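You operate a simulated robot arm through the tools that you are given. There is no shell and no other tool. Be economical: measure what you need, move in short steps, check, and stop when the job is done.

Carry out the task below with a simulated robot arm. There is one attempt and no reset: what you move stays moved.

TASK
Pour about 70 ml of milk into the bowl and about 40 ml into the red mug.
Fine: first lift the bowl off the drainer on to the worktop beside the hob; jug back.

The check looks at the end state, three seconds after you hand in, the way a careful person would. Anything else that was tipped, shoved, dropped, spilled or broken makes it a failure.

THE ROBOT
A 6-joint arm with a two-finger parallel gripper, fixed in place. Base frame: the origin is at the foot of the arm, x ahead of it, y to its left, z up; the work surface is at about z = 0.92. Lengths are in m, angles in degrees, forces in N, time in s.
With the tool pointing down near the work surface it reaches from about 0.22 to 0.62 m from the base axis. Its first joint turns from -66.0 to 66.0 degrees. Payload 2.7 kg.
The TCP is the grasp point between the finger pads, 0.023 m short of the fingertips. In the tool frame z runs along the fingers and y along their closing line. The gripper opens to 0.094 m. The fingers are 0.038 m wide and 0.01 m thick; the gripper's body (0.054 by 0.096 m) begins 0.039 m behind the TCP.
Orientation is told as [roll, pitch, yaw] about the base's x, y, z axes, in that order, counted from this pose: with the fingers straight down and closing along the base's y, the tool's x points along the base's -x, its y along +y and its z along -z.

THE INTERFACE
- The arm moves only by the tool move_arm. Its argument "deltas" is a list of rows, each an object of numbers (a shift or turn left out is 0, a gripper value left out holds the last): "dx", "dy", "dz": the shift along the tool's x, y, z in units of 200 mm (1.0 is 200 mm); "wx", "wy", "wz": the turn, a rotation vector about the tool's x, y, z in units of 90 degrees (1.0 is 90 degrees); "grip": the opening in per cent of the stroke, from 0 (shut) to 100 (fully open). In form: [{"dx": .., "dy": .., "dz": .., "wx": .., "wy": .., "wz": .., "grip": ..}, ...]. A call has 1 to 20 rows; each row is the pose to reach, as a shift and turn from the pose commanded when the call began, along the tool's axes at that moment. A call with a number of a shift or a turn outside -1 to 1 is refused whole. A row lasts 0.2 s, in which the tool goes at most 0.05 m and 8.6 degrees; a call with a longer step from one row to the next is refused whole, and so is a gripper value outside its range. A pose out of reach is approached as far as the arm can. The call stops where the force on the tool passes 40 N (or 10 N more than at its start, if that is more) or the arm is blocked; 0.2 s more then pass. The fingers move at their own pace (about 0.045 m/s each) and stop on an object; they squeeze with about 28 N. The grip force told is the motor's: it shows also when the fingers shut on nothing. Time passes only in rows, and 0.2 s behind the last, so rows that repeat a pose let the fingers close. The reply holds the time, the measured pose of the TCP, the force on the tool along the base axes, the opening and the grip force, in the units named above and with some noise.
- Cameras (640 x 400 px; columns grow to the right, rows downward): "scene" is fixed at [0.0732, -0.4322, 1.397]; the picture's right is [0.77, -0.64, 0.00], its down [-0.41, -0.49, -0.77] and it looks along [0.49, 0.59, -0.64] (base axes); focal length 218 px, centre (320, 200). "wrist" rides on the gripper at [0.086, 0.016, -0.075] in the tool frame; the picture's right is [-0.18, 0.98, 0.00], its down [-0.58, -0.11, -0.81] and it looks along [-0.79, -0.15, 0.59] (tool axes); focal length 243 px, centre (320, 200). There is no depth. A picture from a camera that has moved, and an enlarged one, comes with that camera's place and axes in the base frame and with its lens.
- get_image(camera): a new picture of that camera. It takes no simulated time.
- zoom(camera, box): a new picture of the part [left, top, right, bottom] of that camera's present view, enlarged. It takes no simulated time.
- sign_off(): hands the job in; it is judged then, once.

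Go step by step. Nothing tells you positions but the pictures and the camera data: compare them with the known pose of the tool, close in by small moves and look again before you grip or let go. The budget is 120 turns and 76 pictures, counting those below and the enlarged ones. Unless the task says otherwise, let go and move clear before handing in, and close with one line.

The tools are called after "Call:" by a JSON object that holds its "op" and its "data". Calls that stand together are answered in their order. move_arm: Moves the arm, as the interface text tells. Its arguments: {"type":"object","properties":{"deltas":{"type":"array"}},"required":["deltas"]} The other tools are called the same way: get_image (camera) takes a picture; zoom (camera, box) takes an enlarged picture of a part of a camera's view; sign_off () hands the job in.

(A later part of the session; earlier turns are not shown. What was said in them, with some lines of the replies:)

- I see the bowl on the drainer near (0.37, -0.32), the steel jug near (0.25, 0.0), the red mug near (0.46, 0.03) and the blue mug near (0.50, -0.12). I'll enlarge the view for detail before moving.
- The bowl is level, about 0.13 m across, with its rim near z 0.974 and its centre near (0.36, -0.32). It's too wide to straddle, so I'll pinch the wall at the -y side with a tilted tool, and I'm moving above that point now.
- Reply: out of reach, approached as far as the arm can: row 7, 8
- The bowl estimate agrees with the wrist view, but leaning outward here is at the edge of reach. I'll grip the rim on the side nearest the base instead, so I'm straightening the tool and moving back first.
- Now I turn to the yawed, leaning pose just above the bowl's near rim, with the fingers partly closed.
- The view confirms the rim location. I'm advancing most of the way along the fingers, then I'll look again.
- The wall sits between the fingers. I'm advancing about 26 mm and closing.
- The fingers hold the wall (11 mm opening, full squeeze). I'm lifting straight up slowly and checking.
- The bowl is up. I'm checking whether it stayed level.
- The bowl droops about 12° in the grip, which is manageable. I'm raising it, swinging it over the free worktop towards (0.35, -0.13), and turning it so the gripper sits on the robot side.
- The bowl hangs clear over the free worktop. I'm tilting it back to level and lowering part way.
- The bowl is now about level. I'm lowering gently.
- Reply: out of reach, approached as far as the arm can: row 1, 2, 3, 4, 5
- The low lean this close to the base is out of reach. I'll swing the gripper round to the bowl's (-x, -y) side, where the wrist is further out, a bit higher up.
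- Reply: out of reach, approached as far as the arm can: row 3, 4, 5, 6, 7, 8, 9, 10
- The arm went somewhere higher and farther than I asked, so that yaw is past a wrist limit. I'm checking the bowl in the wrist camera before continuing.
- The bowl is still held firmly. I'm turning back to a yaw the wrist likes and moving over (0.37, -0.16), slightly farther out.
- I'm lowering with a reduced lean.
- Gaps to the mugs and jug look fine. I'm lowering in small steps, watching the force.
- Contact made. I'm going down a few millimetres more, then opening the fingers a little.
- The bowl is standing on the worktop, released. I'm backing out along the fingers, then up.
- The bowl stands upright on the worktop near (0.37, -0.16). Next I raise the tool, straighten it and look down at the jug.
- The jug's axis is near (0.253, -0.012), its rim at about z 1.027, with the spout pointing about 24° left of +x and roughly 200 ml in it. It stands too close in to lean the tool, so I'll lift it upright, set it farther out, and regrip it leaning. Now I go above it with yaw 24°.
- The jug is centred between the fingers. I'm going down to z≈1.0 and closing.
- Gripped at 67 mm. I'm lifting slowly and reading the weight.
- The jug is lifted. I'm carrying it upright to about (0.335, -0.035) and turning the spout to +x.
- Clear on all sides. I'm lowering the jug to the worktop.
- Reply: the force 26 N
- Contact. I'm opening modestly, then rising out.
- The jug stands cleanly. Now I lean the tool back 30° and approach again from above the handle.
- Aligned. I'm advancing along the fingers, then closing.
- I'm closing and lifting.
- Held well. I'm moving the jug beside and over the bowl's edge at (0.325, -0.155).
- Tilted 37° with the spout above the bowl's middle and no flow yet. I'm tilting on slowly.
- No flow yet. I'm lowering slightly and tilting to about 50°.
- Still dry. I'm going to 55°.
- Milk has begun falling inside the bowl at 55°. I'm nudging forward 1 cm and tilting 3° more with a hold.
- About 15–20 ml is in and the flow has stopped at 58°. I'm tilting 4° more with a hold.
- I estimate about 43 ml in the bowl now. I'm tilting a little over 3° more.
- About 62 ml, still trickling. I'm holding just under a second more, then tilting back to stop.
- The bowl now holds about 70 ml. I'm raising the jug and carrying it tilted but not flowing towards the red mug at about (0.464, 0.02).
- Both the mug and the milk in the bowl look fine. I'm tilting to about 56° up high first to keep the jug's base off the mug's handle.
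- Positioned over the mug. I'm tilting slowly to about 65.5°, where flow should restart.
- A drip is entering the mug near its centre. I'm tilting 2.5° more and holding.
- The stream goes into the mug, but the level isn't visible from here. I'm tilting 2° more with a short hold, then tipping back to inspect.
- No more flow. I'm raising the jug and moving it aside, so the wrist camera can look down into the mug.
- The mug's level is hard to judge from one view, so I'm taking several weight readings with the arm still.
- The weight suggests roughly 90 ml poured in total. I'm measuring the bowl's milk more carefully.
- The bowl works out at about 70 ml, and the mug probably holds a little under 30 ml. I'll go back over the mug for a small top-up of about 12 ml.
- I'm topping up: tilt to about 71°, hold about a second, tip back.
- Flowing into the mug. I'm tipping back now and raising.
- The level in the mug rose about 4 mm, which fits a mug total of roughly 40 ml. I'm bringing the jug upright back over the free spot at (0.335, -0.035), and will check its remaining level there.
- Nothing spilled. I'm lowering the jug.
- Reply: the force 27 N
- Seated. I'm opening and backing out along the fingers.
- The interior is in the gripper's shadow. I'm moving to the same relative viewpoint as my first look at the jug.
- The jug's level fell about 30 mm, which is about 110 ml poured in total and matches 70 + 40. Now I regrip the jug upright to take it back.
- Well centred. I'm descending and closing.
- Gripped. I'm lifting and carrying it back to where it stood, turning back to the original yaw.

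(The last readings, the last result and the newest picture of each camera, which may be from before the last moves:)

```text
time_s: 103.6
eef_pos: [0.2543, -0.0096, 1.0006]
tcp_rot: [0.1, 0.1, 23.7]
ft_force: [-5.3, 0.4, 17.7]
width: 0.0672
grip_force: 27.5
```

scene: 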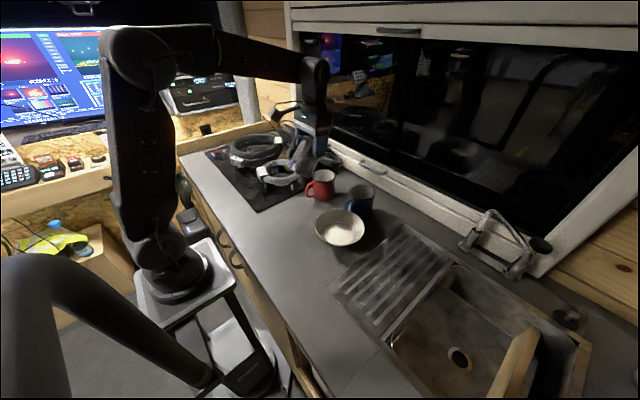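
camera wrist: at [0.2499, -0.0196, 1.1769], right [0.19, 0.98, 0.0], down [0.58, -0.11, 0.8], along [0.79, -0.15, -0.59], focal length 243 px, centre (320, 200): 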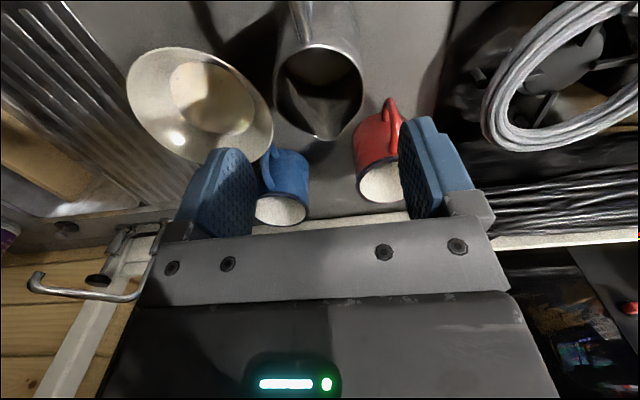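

The jug is down on its original spot. I'm opening and rising clear.

Call:
{"op": "move_arm", "data": {"deltas": [{"grip": 78}, {"grip": 88}, {"grip": 92}, {"dz": -0.1}, {"dz": -0.25}, {"dz": -0.45}, {"dz": -0.65}, {"dz": -0.85}, {"dz": -0.85}]}}

Call:
{"op": "get_image", "data": {"camera": "scene"}}

Call:
{"op": "zoom", "data": {"camera": "scene", "box": [200, 140, 440, 290]}}

```text
time_s: 105.6
eef_pos: [0.2546, -0.0085, 1.1698]
tcp_rot: [0.1, 0.2, 23.8]
ft_force: [-0.6, -0.3, 0.1]
width: 0.0866
grip_force: 0.2
```

```text
4 pictures are left
```

scene: 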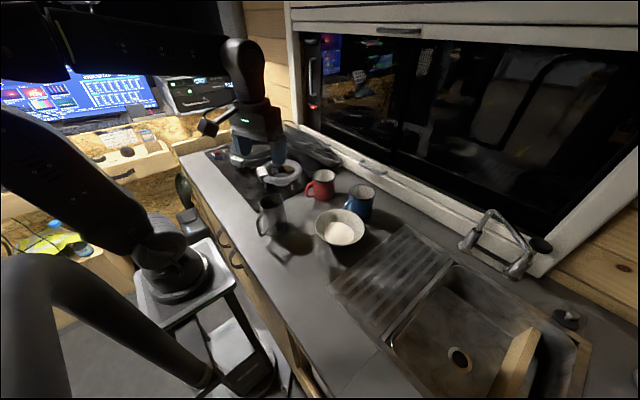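

```text
2.67 times, centred on (320, 215) of scene
camera zoom: at [0.0732, -0.4322, 1.397], right [0.77, -0.64, 0.0], down [-0.41, -0.49, -0.77], along [0.49, 0.59, -0.64], focal length 582 px, centre (320, 160)
```

zoom: 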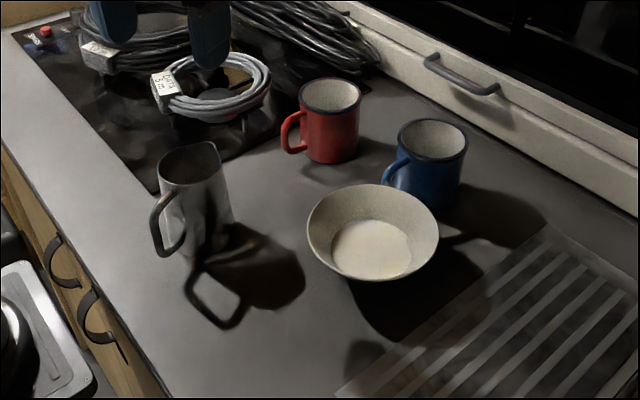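

The jug is back in its original spot, the bowl stands on the worktop with its milk, the mugs haven't moved, and I see no spills. The arm is clear, so I'm handing in.

Call:
{"op": "sign_off", "data": {}}

```text
The job is handed in.
```

The bowl is on the worktop beside the hob with about 70 ml of milk, the red mug has about 40 ml, and the jug is back in its place; both amounts are estimates from the pictures and the jug's level.
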